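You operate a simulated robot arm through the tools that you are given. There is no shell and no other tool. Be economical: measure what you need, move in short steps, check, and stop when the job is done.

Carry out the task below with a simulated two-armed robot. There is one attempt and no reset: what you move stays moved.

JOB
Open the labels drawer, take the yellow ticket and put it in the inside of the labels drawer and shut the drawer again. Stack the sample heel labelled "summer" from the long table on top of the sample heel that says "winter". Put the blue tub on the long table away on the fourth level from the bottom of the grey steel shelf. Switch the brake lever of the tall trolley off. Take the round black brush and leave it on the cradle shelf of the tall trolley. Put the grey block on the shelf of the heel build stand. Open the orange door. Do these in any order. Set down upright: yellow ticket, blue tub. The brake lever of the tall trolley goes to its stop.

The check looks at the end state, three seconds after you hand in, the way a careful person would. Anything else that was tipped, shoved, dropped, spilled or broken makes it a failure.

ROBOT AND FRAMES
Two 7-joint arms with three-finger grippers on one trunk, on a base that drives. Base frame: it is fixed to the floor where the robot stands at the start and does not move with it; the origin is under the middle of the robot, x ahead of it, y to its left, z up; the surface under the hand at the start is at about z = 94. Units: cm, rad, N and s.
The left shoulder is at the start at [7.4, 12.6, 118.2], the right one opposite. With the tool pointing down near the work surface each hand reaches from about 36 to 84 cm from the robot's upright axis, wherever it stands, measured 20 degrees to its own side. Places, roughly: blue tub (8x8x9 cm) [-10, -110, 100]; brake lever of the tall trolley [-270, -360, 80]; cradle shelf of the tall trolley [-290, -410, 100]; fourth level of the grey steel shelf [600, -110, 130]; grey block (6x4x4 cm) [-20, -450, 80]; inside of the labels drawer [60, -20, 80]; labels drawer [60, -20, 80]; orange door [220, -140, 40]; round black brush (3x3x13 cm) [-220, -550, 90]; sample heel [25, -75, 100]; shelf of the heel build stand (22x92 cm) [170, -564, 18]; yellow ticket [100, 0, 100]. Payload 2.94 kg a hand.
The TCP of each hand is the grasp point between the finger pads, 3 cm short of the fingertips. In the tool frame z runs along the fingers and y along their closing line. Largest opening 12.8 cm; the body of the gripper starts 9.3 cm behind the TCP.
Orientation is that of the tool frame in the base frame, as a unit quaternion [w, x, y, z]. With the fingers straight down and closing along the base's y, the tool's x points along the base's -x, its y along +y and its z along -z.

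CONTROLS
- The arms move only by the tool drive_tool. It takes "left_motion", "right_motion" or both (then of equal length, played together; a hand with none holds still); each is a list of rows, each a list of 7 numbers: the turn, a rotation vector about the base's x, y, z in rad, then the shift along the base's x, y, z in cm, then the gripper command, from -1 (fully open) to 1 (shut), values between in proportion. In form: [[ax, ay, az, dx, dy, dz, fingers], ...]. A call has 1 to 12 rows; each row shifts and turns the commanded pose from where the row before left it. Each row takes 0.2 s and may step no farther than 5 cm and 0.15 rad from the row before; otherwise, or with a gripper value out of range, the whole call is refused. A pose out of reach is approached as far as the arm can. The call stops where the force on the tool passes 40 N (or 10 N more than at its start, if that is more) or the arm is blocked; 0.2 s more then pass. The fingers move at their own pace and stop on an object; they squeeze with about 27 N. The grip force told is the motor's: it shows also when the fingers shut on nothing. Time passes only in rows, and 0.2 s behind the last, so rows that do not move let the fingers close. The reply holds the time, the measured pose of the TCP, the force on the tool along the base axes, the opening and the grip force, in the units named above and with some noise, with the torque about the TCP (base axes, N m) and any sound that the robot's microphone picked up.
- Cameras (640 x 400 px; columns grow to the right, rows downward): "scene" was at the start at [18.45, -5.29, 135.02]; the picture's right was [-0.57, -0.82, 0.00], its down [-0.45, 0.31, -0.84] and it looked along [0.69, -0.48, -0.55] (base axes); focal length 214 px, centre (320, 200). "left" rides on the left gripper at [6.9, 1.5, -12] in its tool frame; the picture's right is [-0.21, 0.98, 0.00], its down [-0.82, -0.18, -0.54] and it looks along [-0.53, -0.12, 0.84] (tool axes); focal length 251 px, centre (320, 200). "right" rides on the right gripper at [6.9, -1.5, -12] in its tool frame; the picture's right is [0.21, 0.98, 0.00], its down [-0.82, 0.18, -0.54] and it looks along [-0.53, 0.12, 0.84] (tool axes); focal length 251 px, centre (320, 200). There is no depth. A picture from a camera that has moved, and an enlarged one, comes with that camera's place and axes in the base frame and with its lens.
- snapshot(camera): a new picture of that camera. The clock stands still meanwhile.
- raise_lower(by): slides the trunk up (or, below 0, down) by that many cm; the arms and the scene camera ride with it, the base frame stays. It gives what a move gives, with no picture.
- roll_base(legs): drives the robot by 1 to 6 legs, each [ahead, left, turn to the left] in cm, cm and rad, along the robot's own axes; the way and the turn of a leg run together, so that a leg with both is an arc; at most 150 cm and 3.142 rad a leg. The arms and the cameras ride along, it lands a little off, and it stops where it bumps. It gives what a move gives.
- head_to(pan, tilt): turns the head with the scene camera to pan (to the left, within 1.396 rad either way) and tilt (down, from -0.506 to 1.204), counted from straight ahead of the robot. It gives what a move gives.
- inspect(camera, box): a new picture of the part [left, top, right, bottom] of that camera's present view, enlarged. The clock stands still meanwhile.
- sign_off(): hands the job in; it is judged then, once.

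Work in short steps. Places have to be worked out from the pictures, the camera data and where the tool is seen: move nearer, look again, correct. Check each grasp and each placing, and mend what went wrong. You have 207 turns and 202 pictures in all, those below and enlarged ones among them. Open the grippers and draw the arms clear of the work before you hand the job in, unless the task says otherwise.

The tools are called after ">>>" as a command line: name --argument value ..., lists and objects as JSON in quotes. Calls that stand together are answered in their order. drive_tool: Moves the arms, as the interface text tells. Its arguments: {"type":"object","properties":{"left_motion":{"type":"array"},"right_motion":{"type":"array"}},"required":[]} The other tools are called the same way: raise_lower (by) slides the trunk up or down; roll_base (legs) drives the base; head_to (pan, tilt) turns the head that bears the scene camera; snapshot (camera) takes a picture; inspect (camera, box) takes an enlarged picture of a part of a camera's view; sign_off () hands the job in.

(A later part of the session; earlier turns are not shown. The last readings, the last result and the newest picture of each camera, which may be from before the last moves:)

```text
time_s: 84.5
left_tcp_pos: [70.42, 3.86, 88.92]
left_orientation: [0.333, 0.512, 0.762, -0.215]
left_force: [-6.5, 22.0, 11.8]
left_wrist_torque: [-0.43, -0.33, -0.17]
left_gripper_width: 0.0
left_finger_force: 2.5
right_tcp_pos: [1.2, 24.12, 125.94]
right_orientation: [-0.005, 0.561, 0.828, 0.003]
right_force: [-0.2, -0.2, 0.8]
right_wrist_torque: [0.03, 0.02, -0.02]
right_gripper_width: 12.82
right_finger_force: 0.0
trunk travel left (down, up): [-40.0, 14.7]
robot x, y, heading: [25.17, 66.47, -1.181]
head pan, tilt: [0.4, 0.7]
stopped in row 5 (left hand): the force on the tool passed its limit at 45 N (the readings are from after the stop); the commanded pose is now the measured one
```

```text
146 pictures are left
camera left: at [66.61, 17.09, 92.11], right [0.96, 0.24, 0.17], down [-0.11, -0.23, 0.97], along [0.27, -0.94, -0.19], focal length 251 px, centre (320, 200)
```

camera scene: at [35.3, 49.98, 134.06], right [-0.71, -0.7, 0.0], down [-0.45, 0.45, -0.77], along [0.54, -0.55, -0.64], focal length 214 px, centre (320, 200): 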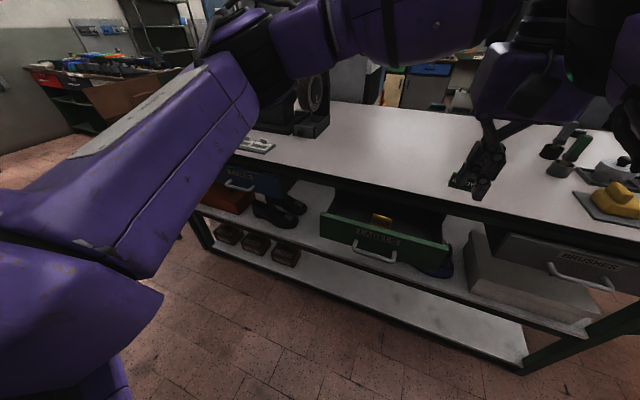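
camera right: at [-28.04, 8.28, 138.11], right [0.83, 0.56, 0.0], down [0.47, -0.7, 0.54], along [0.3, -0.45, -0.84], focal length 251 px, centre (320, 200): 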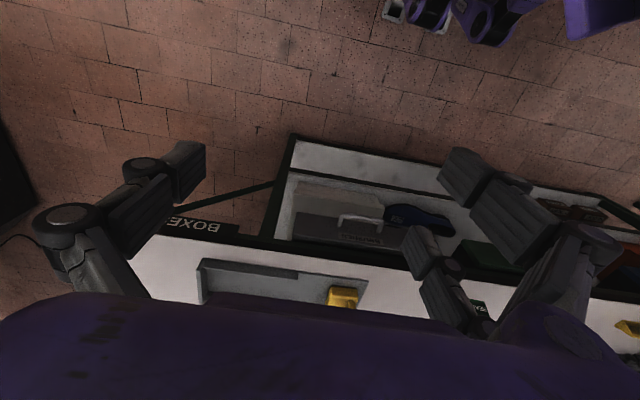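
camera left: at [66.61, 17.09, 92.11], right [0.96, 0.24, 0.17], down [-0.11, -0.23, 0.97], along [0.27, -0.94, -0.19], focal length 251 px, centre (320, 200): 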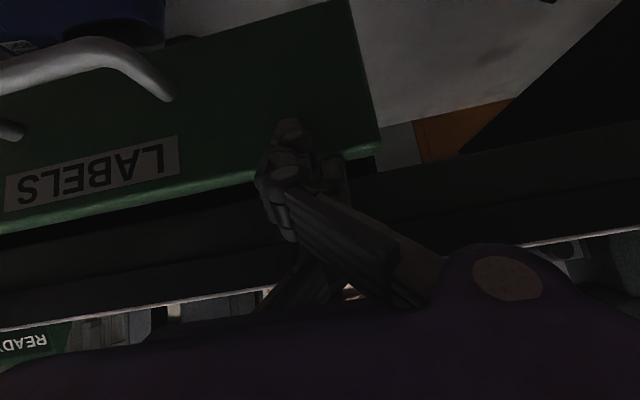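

Firm stop with the tip near v≈25. Retract straight back and view.

>>> drive_tool --left_motion '[[0, 0, 0, -0.74, 1.86, 0, 1], [0, 0, 0, -1.5, 3.8, 0, 1], [0, 0, 0, -1.5, 3.8, 0, 1], [0, 0, 0, -1.5, 3.8, 0, 1]]'

>>> snapshot --camera "scene"

>>> inspect --camera "scene" --box '[310, 160, 470, 260]'

```text
time_s: 85.5
left_tcp_pos: [65.04, 17.11, 89.01]
left_orientation: [0.333, 0.512, 0.761, -0.217]
left_force: [-6.7, 0.2, 13.8]
left_wrist_torque: [-0.05, -0.08, -0.02]
left_gripper_width: 0.0
left_finger_force: 3.0
right_tcp_pos: [1.16, 23.98, 125.83]
right_orientation: [-0.004, 0.561, 0.827, 0.002]
right_force: [-0.3, 0.4, -0.2]
right_wrist_torque: [-0.02, -0.01, 0.02]
right_gripper_width: 12.8
right_finger_force: 0.1
trunk travel left (down, up): [-40.0, 14.7]
robot x, y, heading: [24.8, 66.69, -1.186]
head pan, tilt: [0.4, 0.7]
```

```text
145 pictures are left
camera scene: at [35.1, 50.18, 134.2], right [-0.72, -0.69, 0.0], down [-0.44, 0.45, -0.78], along [0.54, -0.56, -0.63], focal length 214 px, centre (320, 200)
```

scene: 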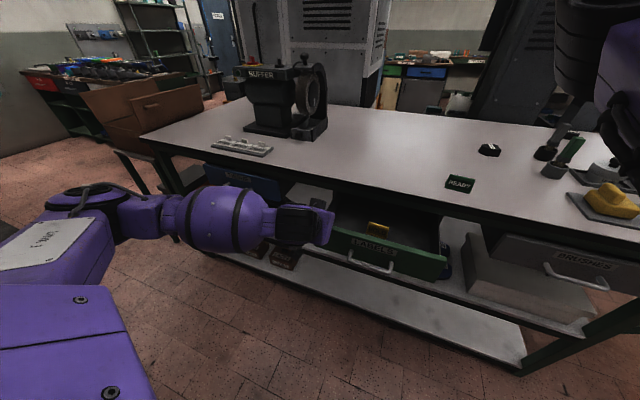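

```text
4.00 times, centred on (390, 210) of scene
camera zoom: at [35.1, 50.18, 134.2], right [-0.72, -0.69, 0.0], down [-0.44, 0.45, -0.78], along [0.54, -0.56, -0.63], focal length 858 px, centre (40, 160)
```

zoom: 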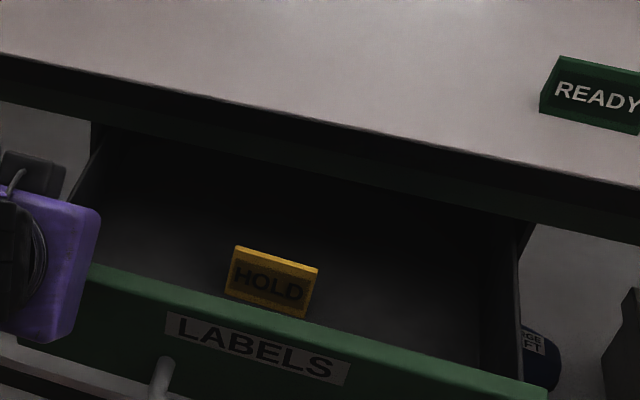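

The fingertips were passing over the panel's top edge and hooking it. I'll lift out, back off, lower the trunk 10 cm, and push lower on the panel.

>>> drive_tool --left_motion '[[0, 0, 0, 0, 0, 4, 1], [0, 0, 0, 0, 0, 4, 1], [0, 0, 0, -1.5, 3.8, 0, 1], [0, 0, 0, -1.5, 3.8, 0, 1], [0, 0, 0, -1.5, 3.8, 0, 1]]'

>>> raise_lower --by -15

>>> snapshot --camera "left"

>>> snapshot --camera "scene"

```text
time_s: 86.7
left_tcp_pos: [62.68, 23.68, 96.64]
left_orientation: [0.333, 0.511, 0.763, -0.213]
left_force: [-0.4, -0.6, 0.0]
left_wrist_torque: [-0.01, -0.01, 0.06]
left_gripper_width: 0.0
left_finger_force: 2.9
left hand out of reach, approached as far as the arm can: row 4, 5
right_tcp_pos: [1.28, 23.72, 125.78]
right_orientation: [-0.006, 0.562, 0.827, 0.003]
right_force: [-0.5, -0.6, 0.5]
right_wrist_torque: [-0.01, 0.03, 0.0]
right_gripper_width: 12.81
right_finger_force: 0.1
trunk travel left (down, up): [-40.0, 14.7]
robot x, y, heading: [25.32, 66.89, -1.184]
head pan, tilt: [0.4, 0.7]
```

```text
time_s: 88.5
left_tcp_pos: [62.44, 23.94, 77.61]
left_orientation: [0.291, 0.523, 0.779, -0.187]
left_force: [0.3, 0.3, 0.5]
left_wrist_torque: [-0.01, -0.03, -0.01]
left_gripper_width: 0.0
left_finger_force: 2.4
right_tcp_pos: [1.27, 23.77, 110.81]
right_orientation: [-0.005, 0.562, 0.827, 0.003]
right_force: [-0.1, 0.0, 0.5]
right_wrist_torque: [0.02, 0.0, 0.03]
right_gripper_width: 12.83
right_finger_force: 0.1
trunk travel left (down, up): [-25.0, 29.7]
robot x, y, heading: [24.89, 66.68, -1.181]
head pan, tilt: [0.4, 0.7]
```

```text
143 pictures are left
camera left: at [58.83, 36.77, 82.11], right [0.96, 0.22, 0.15], down [-0.07, -0.33, 0.94], along [0.26, -0.92, -0.3], focal length 251 px, centre (320, 200)
```

left: 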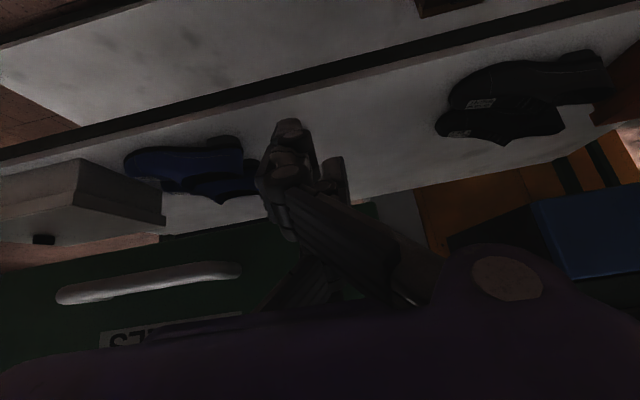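

```text
142 pictures are left
camera scene: at [36.82, 46.57, 119.0], right [-0.71, -0.71, 0.0], down [-0.46, 0.46, -0.77], along [0.54, -0.54, -0.64], focal length 214 px, centre (320, 200)
```

scene: 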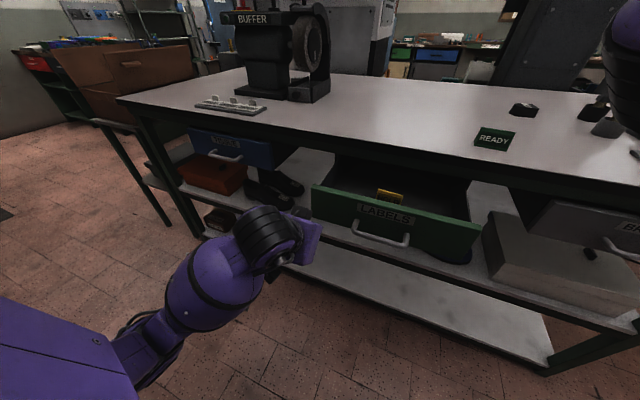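

Hand is now beside the handle at panel mid-height. Raise 2 cm and push in along the normal.

>>> drive_tool --left_motion '[[0, 0, 0, -0.9, -0.4, 2, 1], [0, 0, 0, 0.74, -1.86, 0, 1], [0, 0, 0, 0.74, -1.86, 0, 1], [0, 0, 0, 0.6, -1.5, 0, 1], [0, 0, 0, 0.6, -1.5, 0, 1], [0, 0, 0, 0.6, -1.5, 0, 1], [0, 0, 0, 0.6, -1.5, 0, 1], [0, 0, 0, 0.6, -1.5, 0, 1], [0, 0, 0, 0.6, -1.5, 0, 1], [0, 0, 0, 0.6, -1.5, 0, 1], [0, 0, 0, 0.6, -1.5, 0, 1], [0, 0, 0, 0.6, -1.5, 0, 1]]'

>>> drive_tool --left_motion '[[0, 0, 0, 0.37, -0.93, 0, 1], [0, 0, 0, 0.37, -0.93, 0, 1], [0, 0, 0, 0.37, -0.93, 0, 1], [0, 0, 0, 0.37, -0.93, 0, 1], [0, 0, 0, 0.37, -0.93, 0, 1], [0, 0, 0, 0.37, -0.93, 0, 1], [0, 0, 0, 0.37, -0.93, 0, 1]]'

>>> snapshot --camera "left"

```text
time_s: 91.1
left_tcp_pos: [68.72, 5.9, 79.34]
left_orientation: [0.291, 0.524, 0.779, -0.186]
left_force: [-0.2, -0.8, 0.5]
left_wrist_torque: [-0.02, -0.02, 0.02]
left_gripper_width: 0.0
left_finger_force: 3.3
left hand out of reach, approached as far as the arm can: row 1
right_tcp_pos: [1.34, 23.76, 110.7]
right_orientation: [-0.005, 0.561, 0.828, 0.003]
right_force: [0.4, -0.1, 0.1]
right_wrist_torque: [0.03, 0.02, 0.04]
right_gripper_width: 12.81
right_finger_force: 0.0
trunk travel left (down, up): [-25.0, 29.7]
robot x, y, heading: [25.12, 66.6, -1.184]
head pan, tilt: [0.4, 0.7]
```

```text
time_s: 91.7
left_tcp_pos: [68.79, 5.27, 79.22]
left_orientation: [0.288, 0.525, 0.779, -0.184]
left_force: [-9.3, 25.1, 14.1]
left_wrist_torque: [-0.82, -0.17, -0.24]
left_gripper_width: 0.0
left_finger_force: 3.3
right_tcp_pos: [1.2, 24.16, 110.98]
right_orientation: [-0.003, 0.56, 0.828, 0.002]
right_force: [0.2, 0.4, -0.4]
right_wrist_torque: [0.04, 0.0, 0.04]
right_gripper_width: 12.8
right_finger_force: 0.2
trunk travel left (down, up): [-25.0, 29.7]
robot x, y, heading: [25.01, 67.02, -1.184]
head pan, tilt: [0.4, 0.7]
stopped in row 2 (left hand): the force on the tool passed its limit at 49 N (the readings are from after the stop); the commanded pose is now the measured one
```

```text
141 pictures are left
camera left: at [65.27, 17.98, 83.97], right [0.96, 0.22, 0.15], down [-0.07, -0.33, 0.94], along [0.25, -0.92, -0.31], focal length 251 px, centre (320, 200)
```

left: 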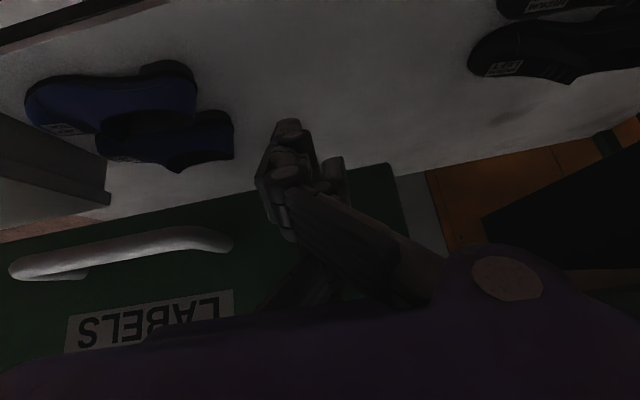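

Firm stop (49 N) on the panel. Retract and view.

>>> drive_tool --left_motion '[[0, 0, 0, -0.74, 1.86, 0, 1], [0, 0, 0, -1.5, 3.8, 0, 1], [0, 0, 0, -1.5, 3.8, 0, 1], [0, 0, 0, -1.5, 3.8, 0, 1]]'

>>> inspect --camera "scene" --box '[180, 80, 500, 280]'

```text
time_s: 92.7
left_tcp_pos: [63.89, 18.19, 78.74]
left_orientation: [0.288, 0.525, 0.78, -0.184]
left_force: [-0.6, 0.6, 0.0]
left_wrist_torque: [-0.04, 0.01, -0.03]
left_gripper_width: 0.0
left_finger_force: 3.2
right_tcp_pos: [1.29, 23.88, 110.83]
right_orientation: [-0.004, 0.561, 0.828, 0.002]
right_force: [-0.2, 0.3, 0.6]
right_wrist_torque: [-0.02, 0.01, -0.02]
right_gripper_width: 12.81
right_finger_force: 0.0
trunk travel left (down, up): [-25.0, 29.7]
robot x, y, heading: [25.08, 66.89, -1.183]
head pan, tilt: [0.4, 0.7]
```

```text
2.00 times, centred on (340, 180) of scene
camera zoom: at [37.78, 47.31, 119.84], right [-0.61, -0.79, 0.0], down [-0.45, 0.35, -0.82], along [0.65, -0.5, -0.57], focal length 429 px, centre (280, 240)
```

zoom: 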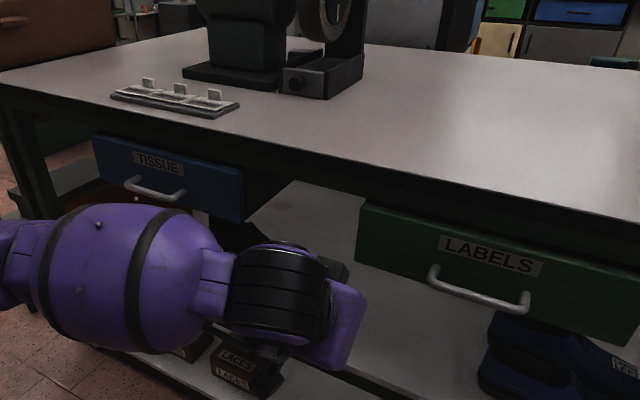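

Looks shut, but I want certainty. I'll restore the hand to down pose, and return base/head to the pose of the early picture (robot (20.1,53.1), trunk 0, pan 0.5, tilt 0.6) to compare the handle's pixels with the original closed view (handle at (353,262)).

>>> raise_lower --by 15

>>> drive_tool --left_motion '[[0.13, 0.052, 0, 0, 0, 4.6, 1], [0.13, 0.052, 0, 0, 0, 4.6, 1], [0.13, 0.052, 0, 0, 0, 4.6, 1], [0.13, 0.052, 0, 0, 0, 4.6, 1], [0.13, 0.052, 0, 0, 0, 4.6, 1], [0, 0, 0, 0, 0, 4.6, 1]]'

>>> roll_base --legs '[[11, -9.7, 0]]'

>>> head_to --pan 0.5 --tilt 0.6

>>> snapshot --camera "scene"

```text
time_s: 94.4
left_tcp_pos: [63.98, 18.2, 93.9]
left_orientation: [0.287, 0.526, 0.78, -0.183]
left_force: [-0.6, 0.3, -0.6]
left_wrist_torque: [0.01, -0.02, 0.01]
left_gripper_width: 0.0
left_finger_force: 3.2
right_tcp_pos: [1.46, 23.84, 125.8]
right_orientation: [-0.005, 0.561, 0.828, 0.003]
right_force: [-0.3, 0.0, 0.1]
right_wrist_torque: [0.0, 0.0, -0.05]
right_gripper_width: 12.81
right_finger_force: 0.0
trunk travel left (down, up): [-40.0, 14.7]
robot x, y, heading: [25.49, 66.55, -1.183]
head pan, tilt: [0.4, 0.7]
```

```text
time_s: 95.8
left_tcp_pos: [63.61, 18.28, 121.91]
left_orientation: [0.003, 0.562, 0.827, 0.009]
left_force: [-0.7, 0.0, -0.8]
left_wrist_torque: [0.01, 0.0, 0.0]
left_gripper_width: 0.01
left_finger_force: 2.9
right_tcp_pos: [1.2, 23.98, 125.79]
right_orientation: [-0.004, 0.56, 0.828, 0.003]
right_force: [-0.2, -0.3, -1.2]
right_wrist_torque: [-0.03, 0.0, 0.03]
right_gripper_width: 12.8
right_finger_force: 0.1
trunk travel left (down, up): [-40.0, 14.7]
robot x, y, heading: [25.07, 66.66, -1.183]
head pan, tilt: [0.4, 0.7]
```

```text
time_s: 97.3
left_tcp_pos: [59.06, 4.43, 121.87]
left_orientation: [0.004, 0.561, 0.828, 0.008]
left_force: [0.1, -0.5, 0.1]
left_wrist_torque: [0.03, 0.0, -0.01]
left_gripper_width: 0.0
left_finger_force: 2.3
right_tcp_pos: [-3.33, 10.05, 125.72]
right_orientation: [-0.004, 0.561, 0.828, 0.002]
right_force: [0.9, -1.0, 0.2]
right_wrist_torque: [0.01, 0.0, 0.02]
right_gripper_width: 12.81
right_finger_force: 0.1
trunk travel left (down, up): [-40.0, 14.7]
robot x, y, heading: [20.25, 53.11, -1.18]
head pan, tilt: [0.4, 0.7]
```

```text
time_s: 98.0
left_tcp_pos: [58.99, 4.3, 121.82]
left_orientation: [0.002, 0.561, 0.828, 0.008]
left_force: [0.0, 1.0, 0.5]
left_wrist_torque: [-0.01, 0.01, -0.01]
left_gripper_width: 0.01
left_finger_force: 2.9
right_tcp_pos: [-3.38, 9.97, 125.66]
right_orientation: [-0.005, 0.561, 0.828, 0.003]
right_force: [0.4, -0.8, 0.0]
right_wrist_torque: [-0.03, -0.04, -0.02]
right_gripper_width: 12.8
right_finger_force: 0.0
trunk travel left (down, up): [-40.0, 14.7]
robot x, y, heading: [20.47, 52.92, -1.177]
head pan, tilt: [0.499, 0.6]
```

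```text
139 pictures are left
camera scene: at [31.51, 36.73, 134.84], right [-0.63, -0.77, 0.0], down [-0.44, 0.36, -0.82], along [0.64, -0.52, -0.57], focal length 214 px, centre (320, 200)
```

scene: 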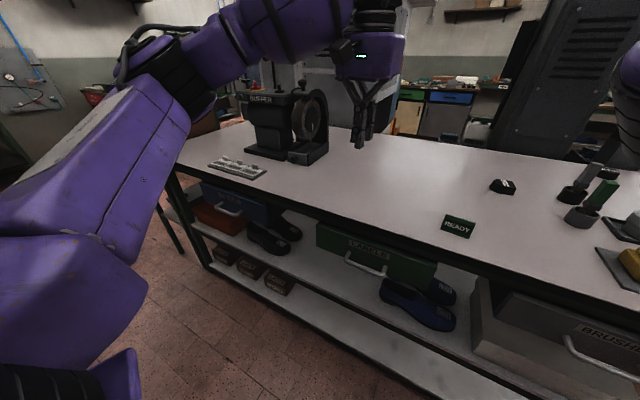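

>>> inspect --camera "scene" --box '[290, 200, 450, 300]'

```text
4.00 times, centred on (370, 250) of scene
camera zoom: at [31.51, 36.73, 134.84], right [-0.63, -0.77, 0.0], down [-0.44, 0.36, -0.82], along [0.64, -0.52, -0.57], focal length 858 px, centre (120, 0)
```

zoom: 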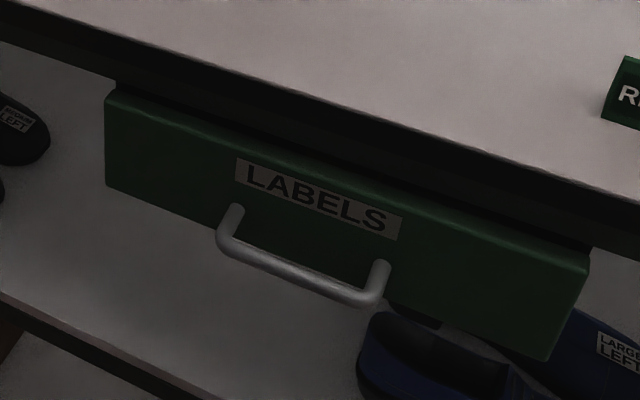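

Panel sits like its neighbours and twice met a hard stop, so I accept it as shut. Now look at the heels' labels.

>>> inspect --camera "scene" --box '[460, 150, 640, 262]'

>>> inspect --camera "scene" --box '[480, 170, 528, 200]'

```text
3.56 times, centred on (550, 206) of scene
camera zoom: at [31.51, 36.73, 134.84], right [-0.63, -0.77, 0.0], down [-0.44, 0.36, -0.82], along [0.64, -0.52, -0.57], focal length 763 px, centre (-498, 179)
```

zoom: 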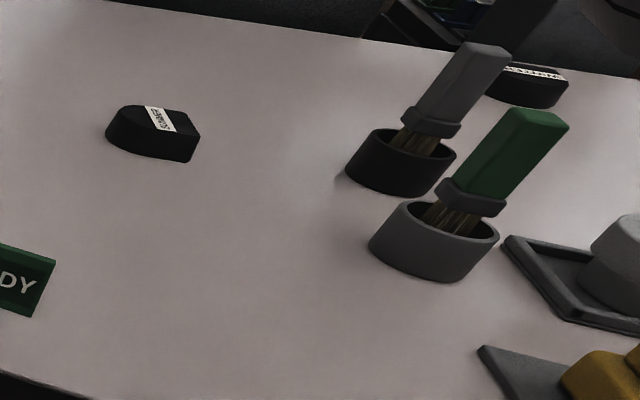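

```text
13.33 times, centred on (504, 185) of scene
camera zoom: at [31.51, 36.73, 134.84], right [-0.63, -0.77, 0.0], down [-0.44, 0.36, -0.82], along [0.64, -0.52, -0.57], focal length 2860 px, centre (-2133, 400)
```

zoom: 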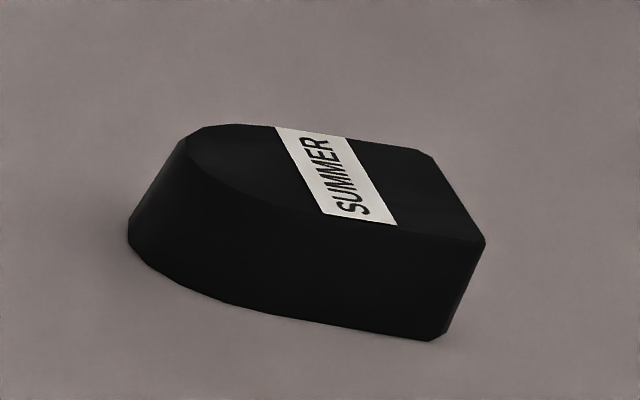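

The near heel is SUMMER, at about (41.5,-54.5). I'll roll ahead 30 and right 28 so the left hand can reach it.

>>> roll_base --legs '[[30, -28, 0]]'

>>> drive_tool --left_motion '[[0, 0, 0, 0, -4, 0, -1], [0, 0, 0, 0, -4, 0, -1], [0, 0, 0, 0, -3, 0, -1]]'

>>> snapshot --camera "left"

```text
time_s: 101.0
left_tcp_pos: [44.73, -34.11, 121.71]
left_orientation: [0.004, 0.562, 0.827, 0.009]
left_force: [0.3, 0.1, -0.7]
left_wrist_torque: [0.0, 0.02, -0.02]
left_gripper_width: 0.0
left_finger_force: 2.9
right_tcp_pos: [-17.53, -28.36, 125.76]
right_orientation: [-0.005, 0.561, 0.828, 0.001]
right_force: [-0.8, -0.2, 0.0]
right_wrist_torque: [-0.01, -0.01, 0.01]
right_gripper_width: 12.79
right_finger_force: 0.0
trunk travel left (down, up): [-40.0, 14.7]
robot x, y, heading: [6.51, 14.45, -1.184]
head pan, tilt: [0.499, 0.6]
```

```text
time_s: 101.8
left_tcp_pos: [44.86, -45.29, 121.74]
left_orientation: [0.003, 0.561, 0.828, 0.01]
left_force: [-0.2, -0.4, -0.7]
left_wrist_torque: [0.01, -0.02, 0.0]
left_gripper_width: 9.16
left_finger_force: 0.1
right_tcp_pos: [-17.72, -28.56, 125.7]
right_orientation: [-0.005, 0.561, 0.828, 0.004]
right_force: [-0.8, 0.0, 0.2]
right_wrist_torque: [0.03, 0.03, 0.02]
right_gripper_width: 12.83
right_finger_force: 0.0
trunk travel left (down, up): [-40.0, 14.7]
robot x, y, heading: [6.17, 14.55, -1.188]
head pan, tilt: [0.499, 0.6]
```

```text
135 pictures are left
camera left: at [43.42, -38.25, 133.72], right [0.99, 0.16, 0.02], down [0.13, -0.84, 0.53], along [0.1, -0.52, -0.85], focal length 251 px, centre (320, 200)
```

left: 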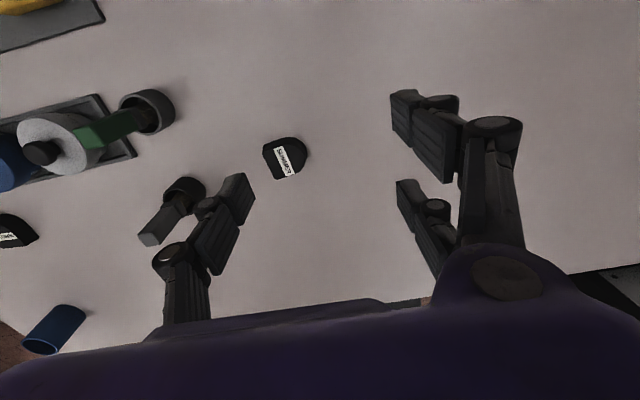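

Three heels exist; I'll zoom on the second one near (-6,-76) to read it, and later the third near (19,-95).

>>> inspect --camera "left" --box '[0, 200, 80, 250]'

>>> inspect --camera "left" --box '[240, 125, 336, 185]'

>>> head_to --pan -0.1 --tilt 0.5

>>> snapshot --camera "scene"

```text
8.00 times, centred on (40, 225) of left
camera zoom: at [43.42, -38.25, 133.72], right [0.99, 0.16, 0.02], down [0.13, -0.84, 0.53], along [0.1, -0.52, -0.85], focal length 2012 px, centre (2560, 0)
```

zoom: 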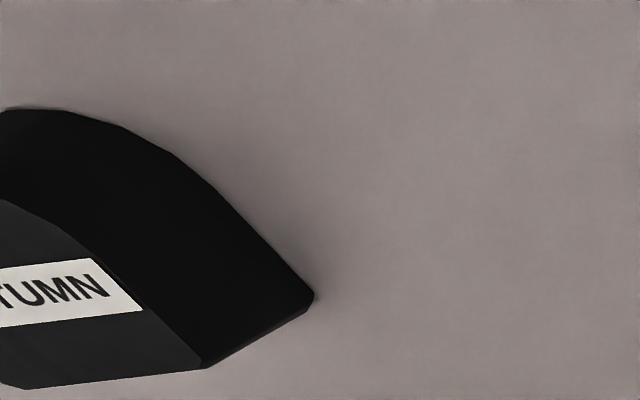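

```text
6.67 times, centred on (288, 155) of left
camera zoom: at [43.42, -38.25, 133.72], right [0.99, 0.16, 0.02], down [0.13, -0.84, 0.53], along [0.1, -0.52, -0.85], focal length 1676 px, centre (533, 500)
```

zoom: 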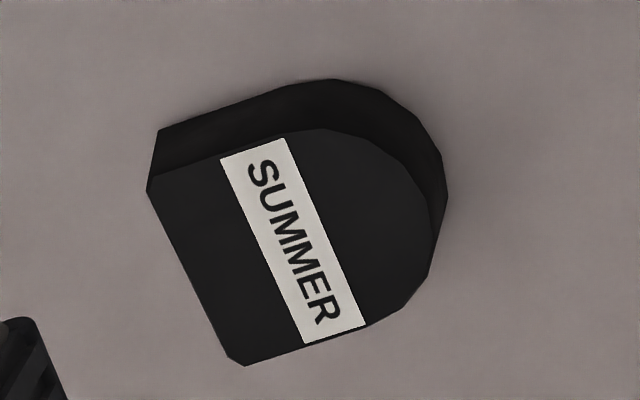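

```text
time_s: 102.8
left_tcp_pos: [44.89, -45.15, 121.67]
left_orientation: [0.003, 0.561, 0.828, 0.007]
left_force: [-0.3, 0.1, -0.2]
left_wrist_torque: [0.02, 0.03, -0.01]
left_gripper_width: 12.82
left_finger_force: 0.1
right_tcp_pos: [-17.6, -28.28, 125.77]
right_orientation: [-0.005, 0.561, 0.828, 0.002]
right_force: [0.2, -0.8, 0.2]
right_wrist_torque: [0.01, 0.0, -0.01]
right_gripper_width: 12.81
right_finger_force: 0.1
trunk travel left (down, up): [-40.0, 14.7]
robot x, y, heading: [6.4, 14.58, -1.18]
head pan, tilt: [-0.099, 0.499]
```

```text
132 pictures are left
camera scene: at [12.98, -4.79, 135.76], right [-0.96, -0.28, 0.0], down [-0.14, 0.46, -0.88], along [0.25, -0.84, -0.48], focal length 214 px, centre (320, 200)
```

scene: 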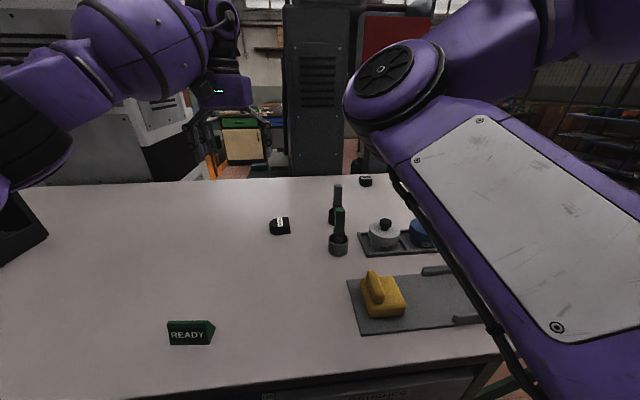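

The second is AUTUMN; check the third at pixel (366,181).

>>> inspect --camera "scene" --box '[350, 171, 382, 191]'

>>> inspect --camera "scene" --box '[150, 60, 390, 210]'

```text
16.00 times, centred on (366, 181) of scene
camera zoom: at [12.98, -4.79, 135.76], right [-0.96, -0.28, 0.0], down [-0.14, 0.46, -0.88], along [0.25, -0.84, -0.48], focal length 3432 px, centre (-416, 504)
```

zoom: 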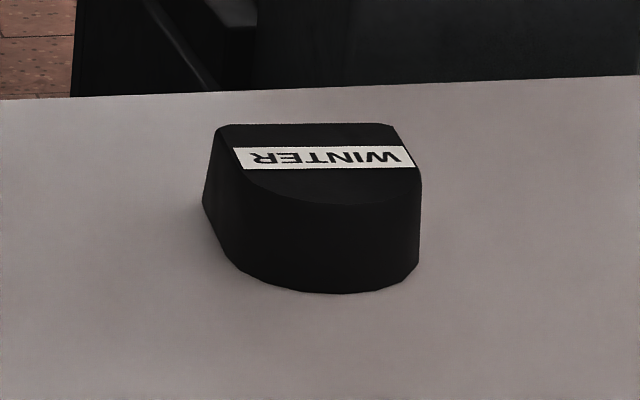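

```text
2.67 times, centred on (270, 135) of scene
camera zoom: at [12.98, -4.79, 135.76], right [-0.96, -0.28, 0.0], down [-0.14, 0.46, -0.88], along [0.25, -0.84, -0.48], focal length 572 px, centre (453, 373)
```

zoom: 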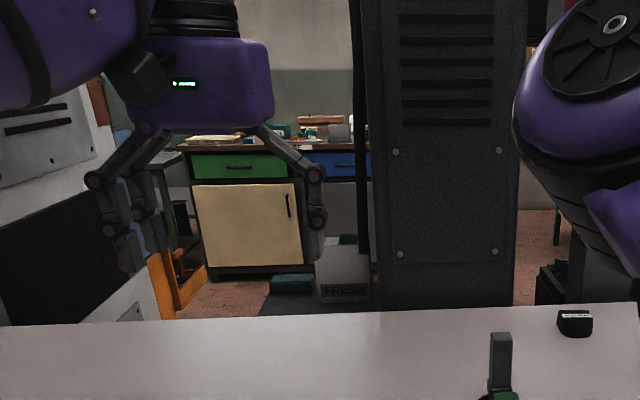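

WINTER is the third, at about (18.5,-96.5). Grip SUMMER along its flat-to-round axis: rotate +0.12 rad and go above (41.3,-54.2), then look.

>>> drive_tool --left_motion '[[0, 0, 0.12, -1.8, -4.5, 0, -1], [0, 0, 0, -1.8, -4.5, 0, -1], [0, 0, 0, 0, 0, -5, -1], [0, 0, 0, 0, 0, -5, -1]]'

>>> snapshot --camera "left"

```text
time_s: 103.8
left_tcp_pos: [40.52, -52.41, 111.77]
left_orientation: [0.003, 0.511, 0.859, 0.009]
left_force: [-0.5, -0.9, 0.9]
left_wrist_torque: [0.01, -0.07, -0.01]
left_gripper_width: 12.79
left_finger_force: 0.0
left hand out of reach, approached as far as the arm can: row 2
right_tcp_pos: [-17.82, -28.49, 125.72]
right_orientation: [-0.005, 0.561, 0.828, 0.003]
right_force: [-0.6, 0.7, -0.7]
right_wrist_torque: [0.03, -0.03, -0.01]
right_gripper_width: 12.8
right_finger_force: 0.0
trunk travel left (down, up): [-40.0, 14.7]
robot x, y, heading: [6.16, 14.56, -1.184]
head pan, tilt: [-0.099, 0.499]
```

```text
129 pictures are left
camera left: at [38.29, -45.49, 123.78], right [0.96, 0.28, 0.02], down [0.23, -0.81, 0.53], along [0.16, -0.51, -0.84], focal length 251 px, centre (320, 200)
```

left: 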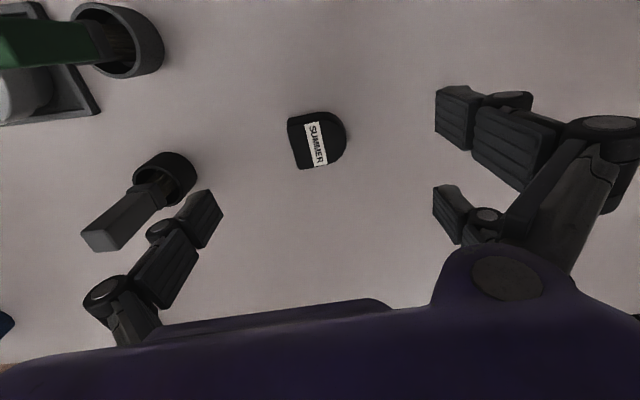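

Heel refined to (40.8,-54.4). Move over it and descend to z≈98.2.

>>> drive_tool --left_motion '[[0, 0, 0, 0.3, -1.9, -4, -1], [0, 0, 0, 0, 0, -4, -1], [0, 0, 0, 0, 0, -3, -1]]'

>>> snapshot --camera "left"

```text
time_s: 104.6
left_tcp_pos: [41.07, -53.95, 100.79]
left_orientation: [0.003, 0.511, 0.86, 0.008]
left_force: [0.1, -0.4, -0.5]
left_wrist_torque: [0.0, 0.0, 0.03]
left_gripper_width: 12.78
left_finger_force: 0.0
right_tcp_pos: [-17.56, -28.42, 125.69]
right_orientation: [-0.006, 0.561, 0.828, 0.003]
right_force: [-0.2, 0.1, 0.4]
right_wrist_torque: [0.02, 0.02, -0.03]
right_gripper_width: 12.79
right_finger_force: 0.0
trunk travel left (down, up): [-40.0, 14.7]
robot x, y, heading: [6.01, 14.29, -1.182]
head pan, tilt: [-0.099, 0.499]
```

```text
128 pictures are left
camera left: at [38.88, -47.11, 112.83], right [0.96, 0.28, 0.02], down [0.23, -0.81, 0.53], along [0.16, -0.51, -0.85], focal length 251 px, centre (320, 200)
```

left: 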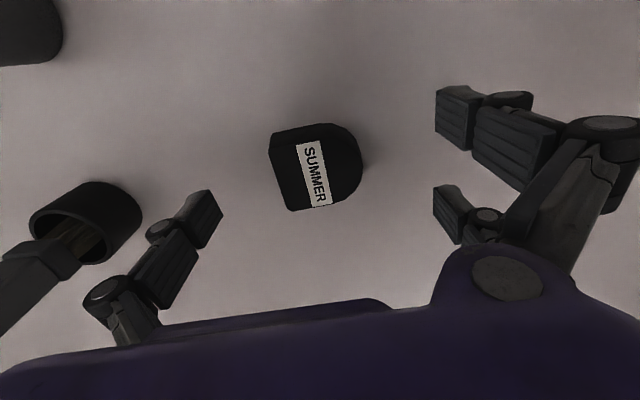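

Centre it 0.5 cm and descend 2.6, then close.

>>> drive_tool --left_motion '[[0, 0, 0, -0.1, -0.5, -2.6, -1], [0, 0, 0, 0, 0, 0, 0], [0, 0, 0, 0, 0, 0, 0.5], [0, 0, 0, 0, 0, 0, 1], [0, 0, 0, 0, 0, 0, 1]]'

>>> snapshot --camera "left"

```text
time_s: 105.8
left_tcp_pos: [40.93, -54.53, 98.14]
left_orientation: [0.003, 0.51, 0.86, 0.008]
left_force: [-0.3, 0.6, -0.1]
left_wrist_torque: [-0.07, -0.01, -0.02]
left_gripper_width: 6.04
left_finger_force: 26.7
right_tcp_pos: [-17.55, -28.37, 125.84]
right_orientation: [-0.005, 0.561, 0.828, 0.001]
right_force: [-0.1, 0.3, 0.0]
right_wrist_torque: [0.0, 0.04, -0.01]
right_gripper_width: 12.8
right_finger_force: 0.0
trunk travel left (down, up): [-40.0, 14.7]
robot x, y, heading: [5.96, 14.14, -1.186]
head pan, tilt: [-0.099, 0.499]
```

```text
127 pictures are left
camera left: at [38.79, -47.69, 110.21], right [0.96, 0.28, 0.02], down [0.23, -0.81, 0.53], along [0.16, -0.51, -0.85], focal length 251 px, centre (320, 200)
```

left: 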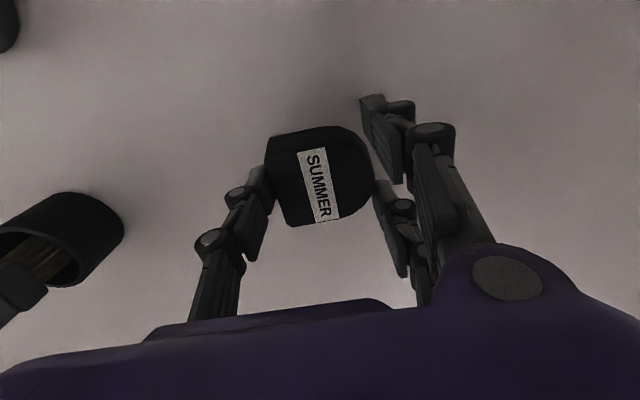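

SUMMER gripped (6.0 cm). Lift, draw the hand back, back off from the table and look to the right for the route round the table end.

>>> drive_tool --left_motion '[[0, 0, 0, 0, 0, 4, 1], [0, 0, 0, 0, 0, 5, 1], [0, 0, 0, 0, 0, 5, 1], [0, 0, 0, 0, 0, 5, 1], [0, 0, 0, -1, 4, 4, 1], [0, 0, 0, -1, 4, 0, 1], [0, 0, 0, -1, 4, 0, 1], [0, 0, 0, -1, 4, 0, 1]]'

>>> roll_base --legs '[[-30, 0, 0]]'

>>> head_to --pan -1.2 --tilt 0.35

>>> snapshot --camera "scene"

>>> snapshot --camera "right"

```text
refused: row 5 steps farther than a row can; nothing moved
```

```text
time_s: 107.8
left_tcp_pos: [30.02, -27.11, 98.1]
left_orientation: [0.004, 0.51, 0.86, 0.009]
left_force: [0.3, 0.1, -0.5]
left_wrist_torque: [0.03, -0.01, -0.01]
left_gripper_width: 5.99
left_finger_force: 26.1
right_tcp_pos: [-28.71, -1.17, 125.82]
right_orientation: [-0.005, 0.558, 0.83, 0.002]
right_force: [-0.6, -0.1, 0.2]
right_wrist_torque: [0.0, -0.03, 0.01]
right_gripper_width: 12.79
right_finger_force: 0.1
trunk travel left (down, up): [-40.0, 14.7]
robot x, y, heading: [-5.11, 41.92, -1.181]
head pan, tilt: [-0.099, 0.499]
```

```text
time_s: 109.2
left_tcp_pos: [30.1, -27.14, 98.16]
left_orientation: [0.003, 0.509, 0.861, 0.009]
left_force: [-0.6, -2.2, 2.3]
left_wrist_torque: [-0.04, -0.03, 0.04]
left_gripper_width: 6.0
left_finger_force: 26.8
right_tcp_pos: [-28.8, -1.19, 125.83]
right_orientation: [-0.005, 0.559, 0.829, 0.002]
right_force: [-0.5, 0.3, 0.2]
right_wrist_torque: [0.01, 0.0, 0.01]
right_gripper_width: 12.82
right_finger_force: 0.0
trunk travel left (down, up): [-40.0, 14.7]
robot x, y, heading: [-4.6, 41.46, -1.178]
head pan, tilt: [-1.201, 0.351]
```

```text
126 pictures are left
camera scene: at [-7.51, 24.83, 137.13], right [-0.69, 0.72, 0.0], down [0.25, 0.24, -0.94], along [-0.68, -0.65, -0.34], focal length 214 px, centre (320, 200)
```

scene: 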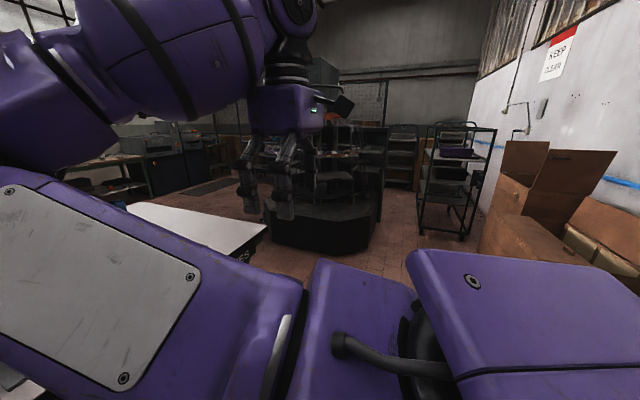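

```text
125 pictures are left
camera right: at [-32.61, 4.45, 137.96], right [0.83, 0.56, 0.0], down [0.48, -0.7, 0.53], along [0.3, -0.44, -0.85], focal length 251 px, centre (320, 200)
```

right: 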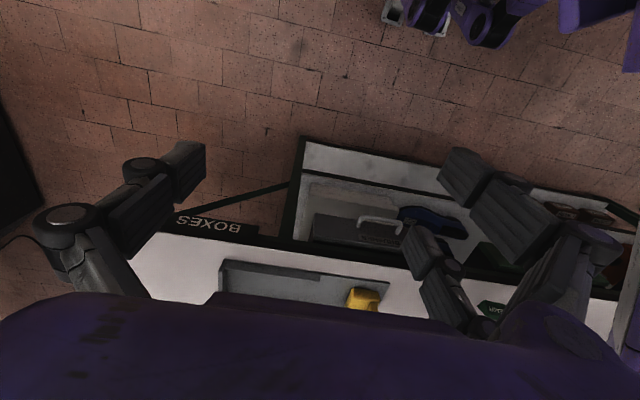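

The arm call was refused and the base moved with the heel still at table height. Check the left camera for harm before anything else.

>>> snapshot --camera "left"

>>> head_to --pan 0.1 --tilt 0.6

>>> snapshot --camera "scene"

```text
124 pictures are left
camera left: at [27.82, -20.29, 110.2], right [0.96, 0.28, 0.02], down [0.23, -0.81, 0.53], along [0.16, -0.51, -0.85], focal length 251 px, centre (320, 200)
```

left: 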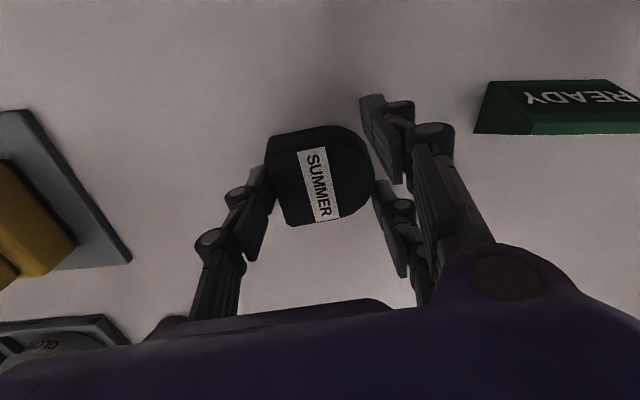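

```text
time_s: 110.6
left_tcp_pos: [30.01, -27.19, 98.33]
left_orientation: [0.003, 0.509, 0.861, 0.008]
left_force: [-0.2, -1.6, 3.6]
left_wrist_torque: [-0.07, -0.02, -0.03]
left_gripper_width: 6.01
left_finger_force: 27.2
right_tcp_pos: [-28.69, -1.15, 125.74]
right_orientation: [-0.005, 0.559, 0.829, 0.002]
right_force: [0.3, 0.4, -0.9]
right_wrist_torque: [-0.02, 0.0, -0.01]
right_gripper_width: 12.83
right_finger_force: 0.2
trunk travel left (down, up): [-40.0, 14.7]
robot x, y, heading: [-5.12, 41.69, -1.183]
head pan, tilt: [0.099, 0.6]
```

```text
123 pictures are left
camera scene: at [3.38, 23.46, 134.86], right [-0.88, -0.47, 0.0], down [-0.27, 0.5, -0.83], along [0.39, -0.73, -0.56], focal length 214 px, centre (320, 200)
```

scene: 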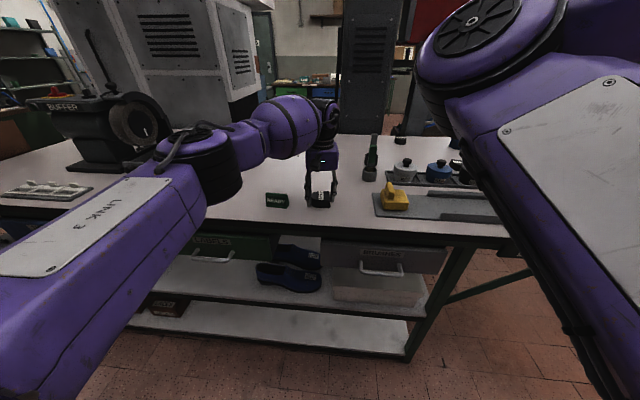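

No harm done; the heel is still well gripped and neighbours untouched. Lift it now and draw the hand closer.

>>> drive_tool --left_motion '[[0, 0, 0, 0, 0, 4, 1], [0, 0, 0, 0, 0, 4.8, 1], [0, 0, 0, 0, 0, 4.8, 1], [0, 0, 0, 0, 0, 4.8, 1], [0, 0, 0, 0, 0, 4.8, 1], [0, 0, 0, -1.5, 4, 0, 1], [0, 0, 0, -1.5, 4, 0, 1]]'

>>> drive_tool --right_motion '[[0, 0, 0, 0, 0, 3, -1], [0, 0, 0, 0, 0, 0, -1]]'

```text
time_s: 112.2
left_tcp_pos: [26.26, -17.48, 120.05]
left_orientation: [0.004, 0.509, 0.861, 0.008]
left_force: [-0.8, 0.2, 0.1]
left_wrist_torque: [-0.06, -0.09, -0.01]
left_gripper_width: 6.01
left_finger_force: 27.2
left hand out of reach, approached as far as the arm can: row 4, 5
right_tcp_pos: [-28.99, -1.07, 125.74]
right_orientation: [-0.003, 0.56, 0.828, 0.003]
right_force: [-0.6, -0.8, -0.4]
right_wrist_torque: [-0.03, -0.08, 0.04]
right_gripper_width: 12.81
right_finger_force: 0.0
trunk travel left (down, up): [-40.0, 14.7]
robot x, y, heading: [-4.89, 41.79, -1.182]
head pan, tilt: [0.099, 0.6]
```

```text
time_s: 112.8
left_tcp_pos: [26.65, -17.62, 119.84]
left_orientation: [0.003, 0.509, 0.861, 0.008]
left_force: [0.6, -0.7, -0.5]
left_wrist_torque: [0.05, 0.02, -0.01]
left_gripper_width: 6.04
left_finger_force: 26.8
right_tcp_pos: [-28.57, -1.17, 128.7]
right_orientation: [-0.005, 0.559, 0.829, 0.003]
right_force: [0.3, 0.7, -0.3]
right_wrist_torque: [-0.01, -0.03, 0.03]
right_gripper_width: 12.82
right_finger_force: 0.1
trunk travel left (down, up): [-40.0, 14.7]
robot x, y, heading: [-5.24, 41.29, -1.184]
head pan, tilt: [0.099, 0.6]
```

Drive right 105 cm to pass the table end, then look ahead.

>>> roll_base --legs '[[0, -105, 0]]'

>>> head_to --pan 0.15 --tilt 0.6

>>> snapshot --camera "scene"

>>> snapshot --camera "left"

```text
time_s: 122.4
left_tcp_pos: [-73.07, -57.33, 119.73]
left_orientation: [0.002, 0.521, 0.854, 0.009]
left_force: [-1.1, 0.4, -0.5]
left_wrist_torque: [0.0, -0.02, -0.01]
left_gripper_width: 5.95
left_finger_force: 26.6
right_tcp_pos: [-127.82, -39.15, 128.71]
right_orientation: [-0.005, 0.57, 0.822, 0.003]
right_force: [0.3, -0.3, 0.6]
right_wrist_torque: [0.01, 0.0, 0.0]
right_gripper_width: 12.8
right_finger_force: 0.2
trunk travel left (down, up): [-40.0, 14.7]
robot x, y, heading: [-103.42, 3.21, -1.204]
head pan, tilt: [0.099, 0.6]
```

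```text
time_s: 123.0
left_tcp_pos: [-73.13, -57.2, 119.69]
left_orientation: [0.003, 0.522, 0.853, 0.008]
left_force: [-0.1, 0.7, -0.6]
left_wrist_torque: [0.01, 0.0, -0.01]
left_gripper_width: 5.96
left_finger_force: 27.2
right_tcp_pos: [-127.76, -39.21, 128.85]
right_orientation: [-0.006, 0.571, 0.821, 0.003]
right_force: [-0.5, 0.5, -0.3]
right_wrist_torque: [-0.04, -0.03, -0.01]
right_gripper_width: 12.81
right_finger_force: 0.1
trunk travel left (down, up): [-40.0, 14.7]
robot x, y, heading: [-102.71, 2.99, -1.209]
head pan, tilt: [0.15, 0.6]
```

```text
122 pictures are left
camera scene: at [-94.79, -15.34, 134.85], right [-0.87, -0.49, 0.0], down [-0.28, 0.49, -0.83], along [0.4, -0.72, -0.56], focal length 214 px, centre (320, 200)
```

scene: 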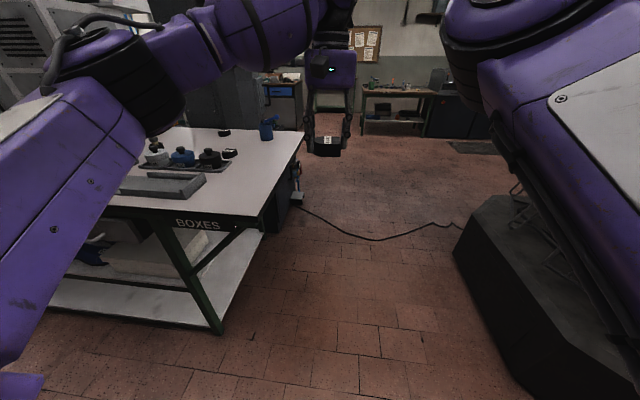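

```text
121 pictures are left
camera left: at [-75.13, -50.35, 131.85], right [0.97, 0.25, 0.02], down [0.21, -0.82, 0.53], along [0.15, -0.51, -0.85], focal length 251 px, centre (320, 200)
```

left: 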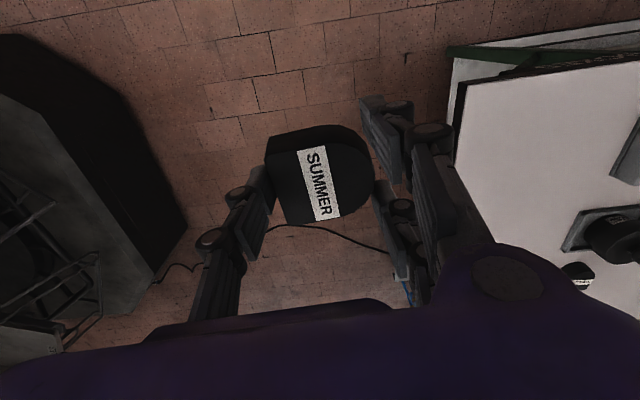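

The aisle is clear; the table end is at u≈-67 with back corner near (-18,-133). I'll shift right 8, drive ahead 156, and turn left to face along the table from its end.

>>> roll_base --legs '[[0, -8, 0], [80, 0, 0], [74, 0, 0], [0, 0, 1.58]]'

>>> head_to --pan 0.1 --tilt 0.6

>>> snapshot --camera "scene"

>>> snapshot --camera "left"

```text
time_s: 133.3
left_tcp_pos: [-7.84, -189.39, 120.05]
left_orientation: [-0.001, 0.367, 0.93, -0.006]
left_force: [-8.4, -4.1, 0.6]
left_wrist_torque: [0.17, -0.62, -0.07]
left_gripper_width: 5.85
left_finger_force: 26.9
right_tcp_pos: [-63.91, -192.0, 128.84]
right_orientation: [-0.005, 0.405, 0.914, 0.002]
right_force: [0.4, 0.4, 0.2]
right_wrist_torque: [-0.03, 0.03, 0.01]
right_gripper_width: 12.79
right_finger_force: 0.1
trunk travel left (down, up): [-40.0, 14.7]
robot x, y, heading: [-56.1, -144.05, -0.829]
head pan, tilt: [0.15, 0.6]
stopped in leg 4: the force on the tool passed its limit at 98 N (the readings are from after the stop); the commanded pose is now the measured one
```

```text
time_s: 134.0
left_tcp_pos: [-7.81, -189.45, 120.09]
left_orientation: [-0.001, 0.366, 0.931, -0.005]
left_force: [-10.1, -6.1, 0.8]
left_wrist_torque: [0.32, -0.78, -0.11]
left_gripper_width: 5.86
left_finger_force: 26.3
right_tcp_pos: [-63.98, -192.12, 128.63]
right_orientation: [-0.005, 0.405, 0.914, 0.002]
right_force: [0.4, -0.8, 1.3]
right_wrist_torque: [0.03, 0.0, 0.0]
right_gripper_width: 12.79
right_finger_force: 0.0
trunk travel left (down, up): [-40.0, 14.7]
robot x, y, heading: [-56.66, -143.79, -0.829]
head pan, tilt: [0.099, 0.6]
```

```text
120 pictures are left
camera scene: at [-42.58, -158.06, 134.87], right [-0.67, -0.75, 0.0], down [-0.42, 0.38, -0.83], along [0.62, -0.55, -0.56], focal length 214 px, centre (320, 200)
```

scene: 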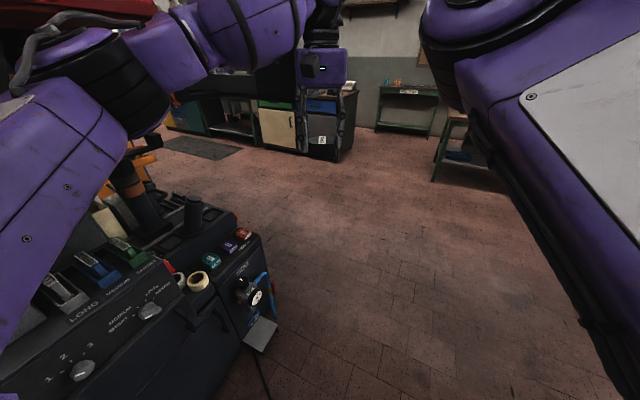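

```text
119 pictures are left
camera left: at [-11.82, -183.31, 132.01], right [0.82, 0.57, -0.01], down [0.48, -0.69, 0.54], along [0.3, -0.45, -0.84], focal length 251 px, centre (320, 200)
```

left: 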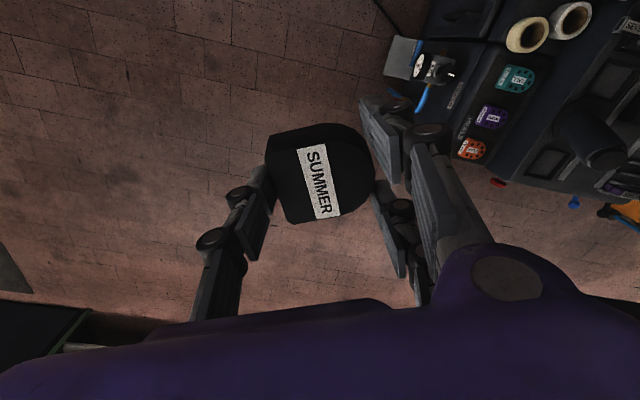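

The left arm bumped a machine behind the table while turning. I'll turn back right a little to free it and look for any harm.

>>> roll_base --legs '[[0, 0, -0.3]]'

>>> head_to --pan 0.6 --tilt 0.5

>>> snapshot --camera "scene"

>>> snapshot --camera "left"

```text
time_s: 135.4
left_tcp_pos: [-23.25, -201.67, 120.05]
left_orientation: [-0.002, 0.501, 0.865, -0.004]
left_force: [0.3, -0.1, -1.2]
left_wrist_torque: [-0.02, 0.01, 0.0]
left_gripper_width: 5.89
left_finger_force: 27.0
right_tcp_pos: [-77.77, -187.66, 128.69]
right_orientation: [-0.005, 0.537, 0.843, 0.002]
right_force: [0.3, 0.7, 0.2]
right_wrist_torque: [-0.02, 0.0, 0.01]
right_gripper_width: 12.78
right_finger_force: 0.0
trunk travel left (down, up): [-40.0, 14.7]
robot x, y, heading: [-56.07, -143.89, -1.129]
head pan, tilt: [0.099, 0.6]
```

```text
time_s: 136.3
left_tcp_pos: [-23.22, -201.72, 119.97]
left_orientation: [-0.002, 0.501, 0.865, -0.004]
left_force: [-0.2, 0.1, -0.2]
left_wrist_torque: [-0.02, 0.04, 0.02]
left_gripper_width: 5.89
left_finger_force: 26.9
right_tcp_pos: [-77.71, -187.91, 128.79]
right_orientation: [-0.005, 0.538, 0.843, 0.003]
right_force: [0.5, 0.5, -1.2]
right_wrist_torque: [-0.02, -0.03, 0.03]
right_gripper_width: 12.8
right_finger_force: 0.0
trunk travel left (down, up): [-40.0, 14.7]
robot x, y, heading: [-56.65, -143.57, -1.128]
head pan, tilt: [0.6, 0.499]
```

```text
118 pictures are left
camera scene: at [-43.84, -158.55, 135.76], right [-0.5, -0.86, 0.0], down [-0.41, 0.24, -0.88], along [0.76, -0.44, -0.48], focal length 214 px, centre (320, 200)
```

scene: 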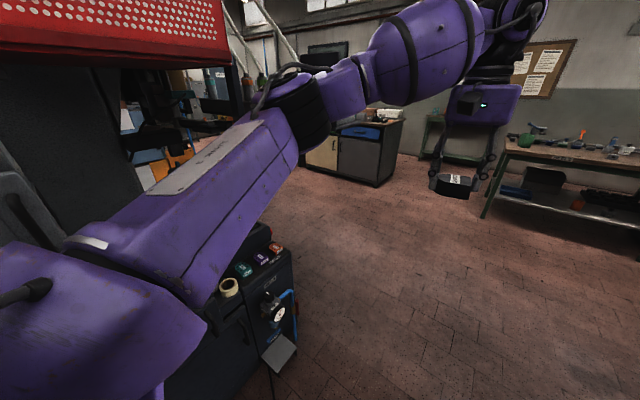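

```text
117 pictures are left
camera left: at [-25.28, -194.77, 131.95], right [0.95, 0.3, -0.01], down [0.26, -0.8, 0.54], along [0.16, -0.52, -0.84], focal length 251 px, centre (320, 200)
```

left: 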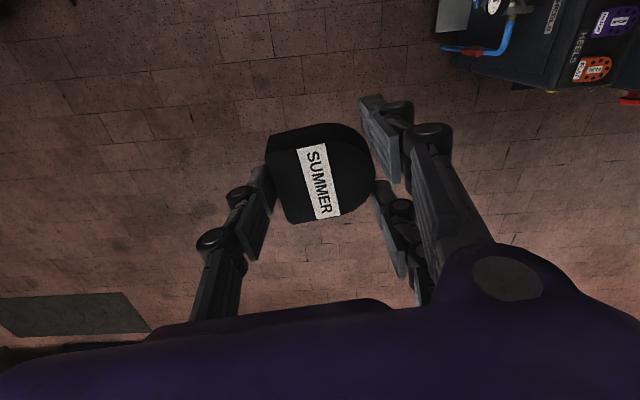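

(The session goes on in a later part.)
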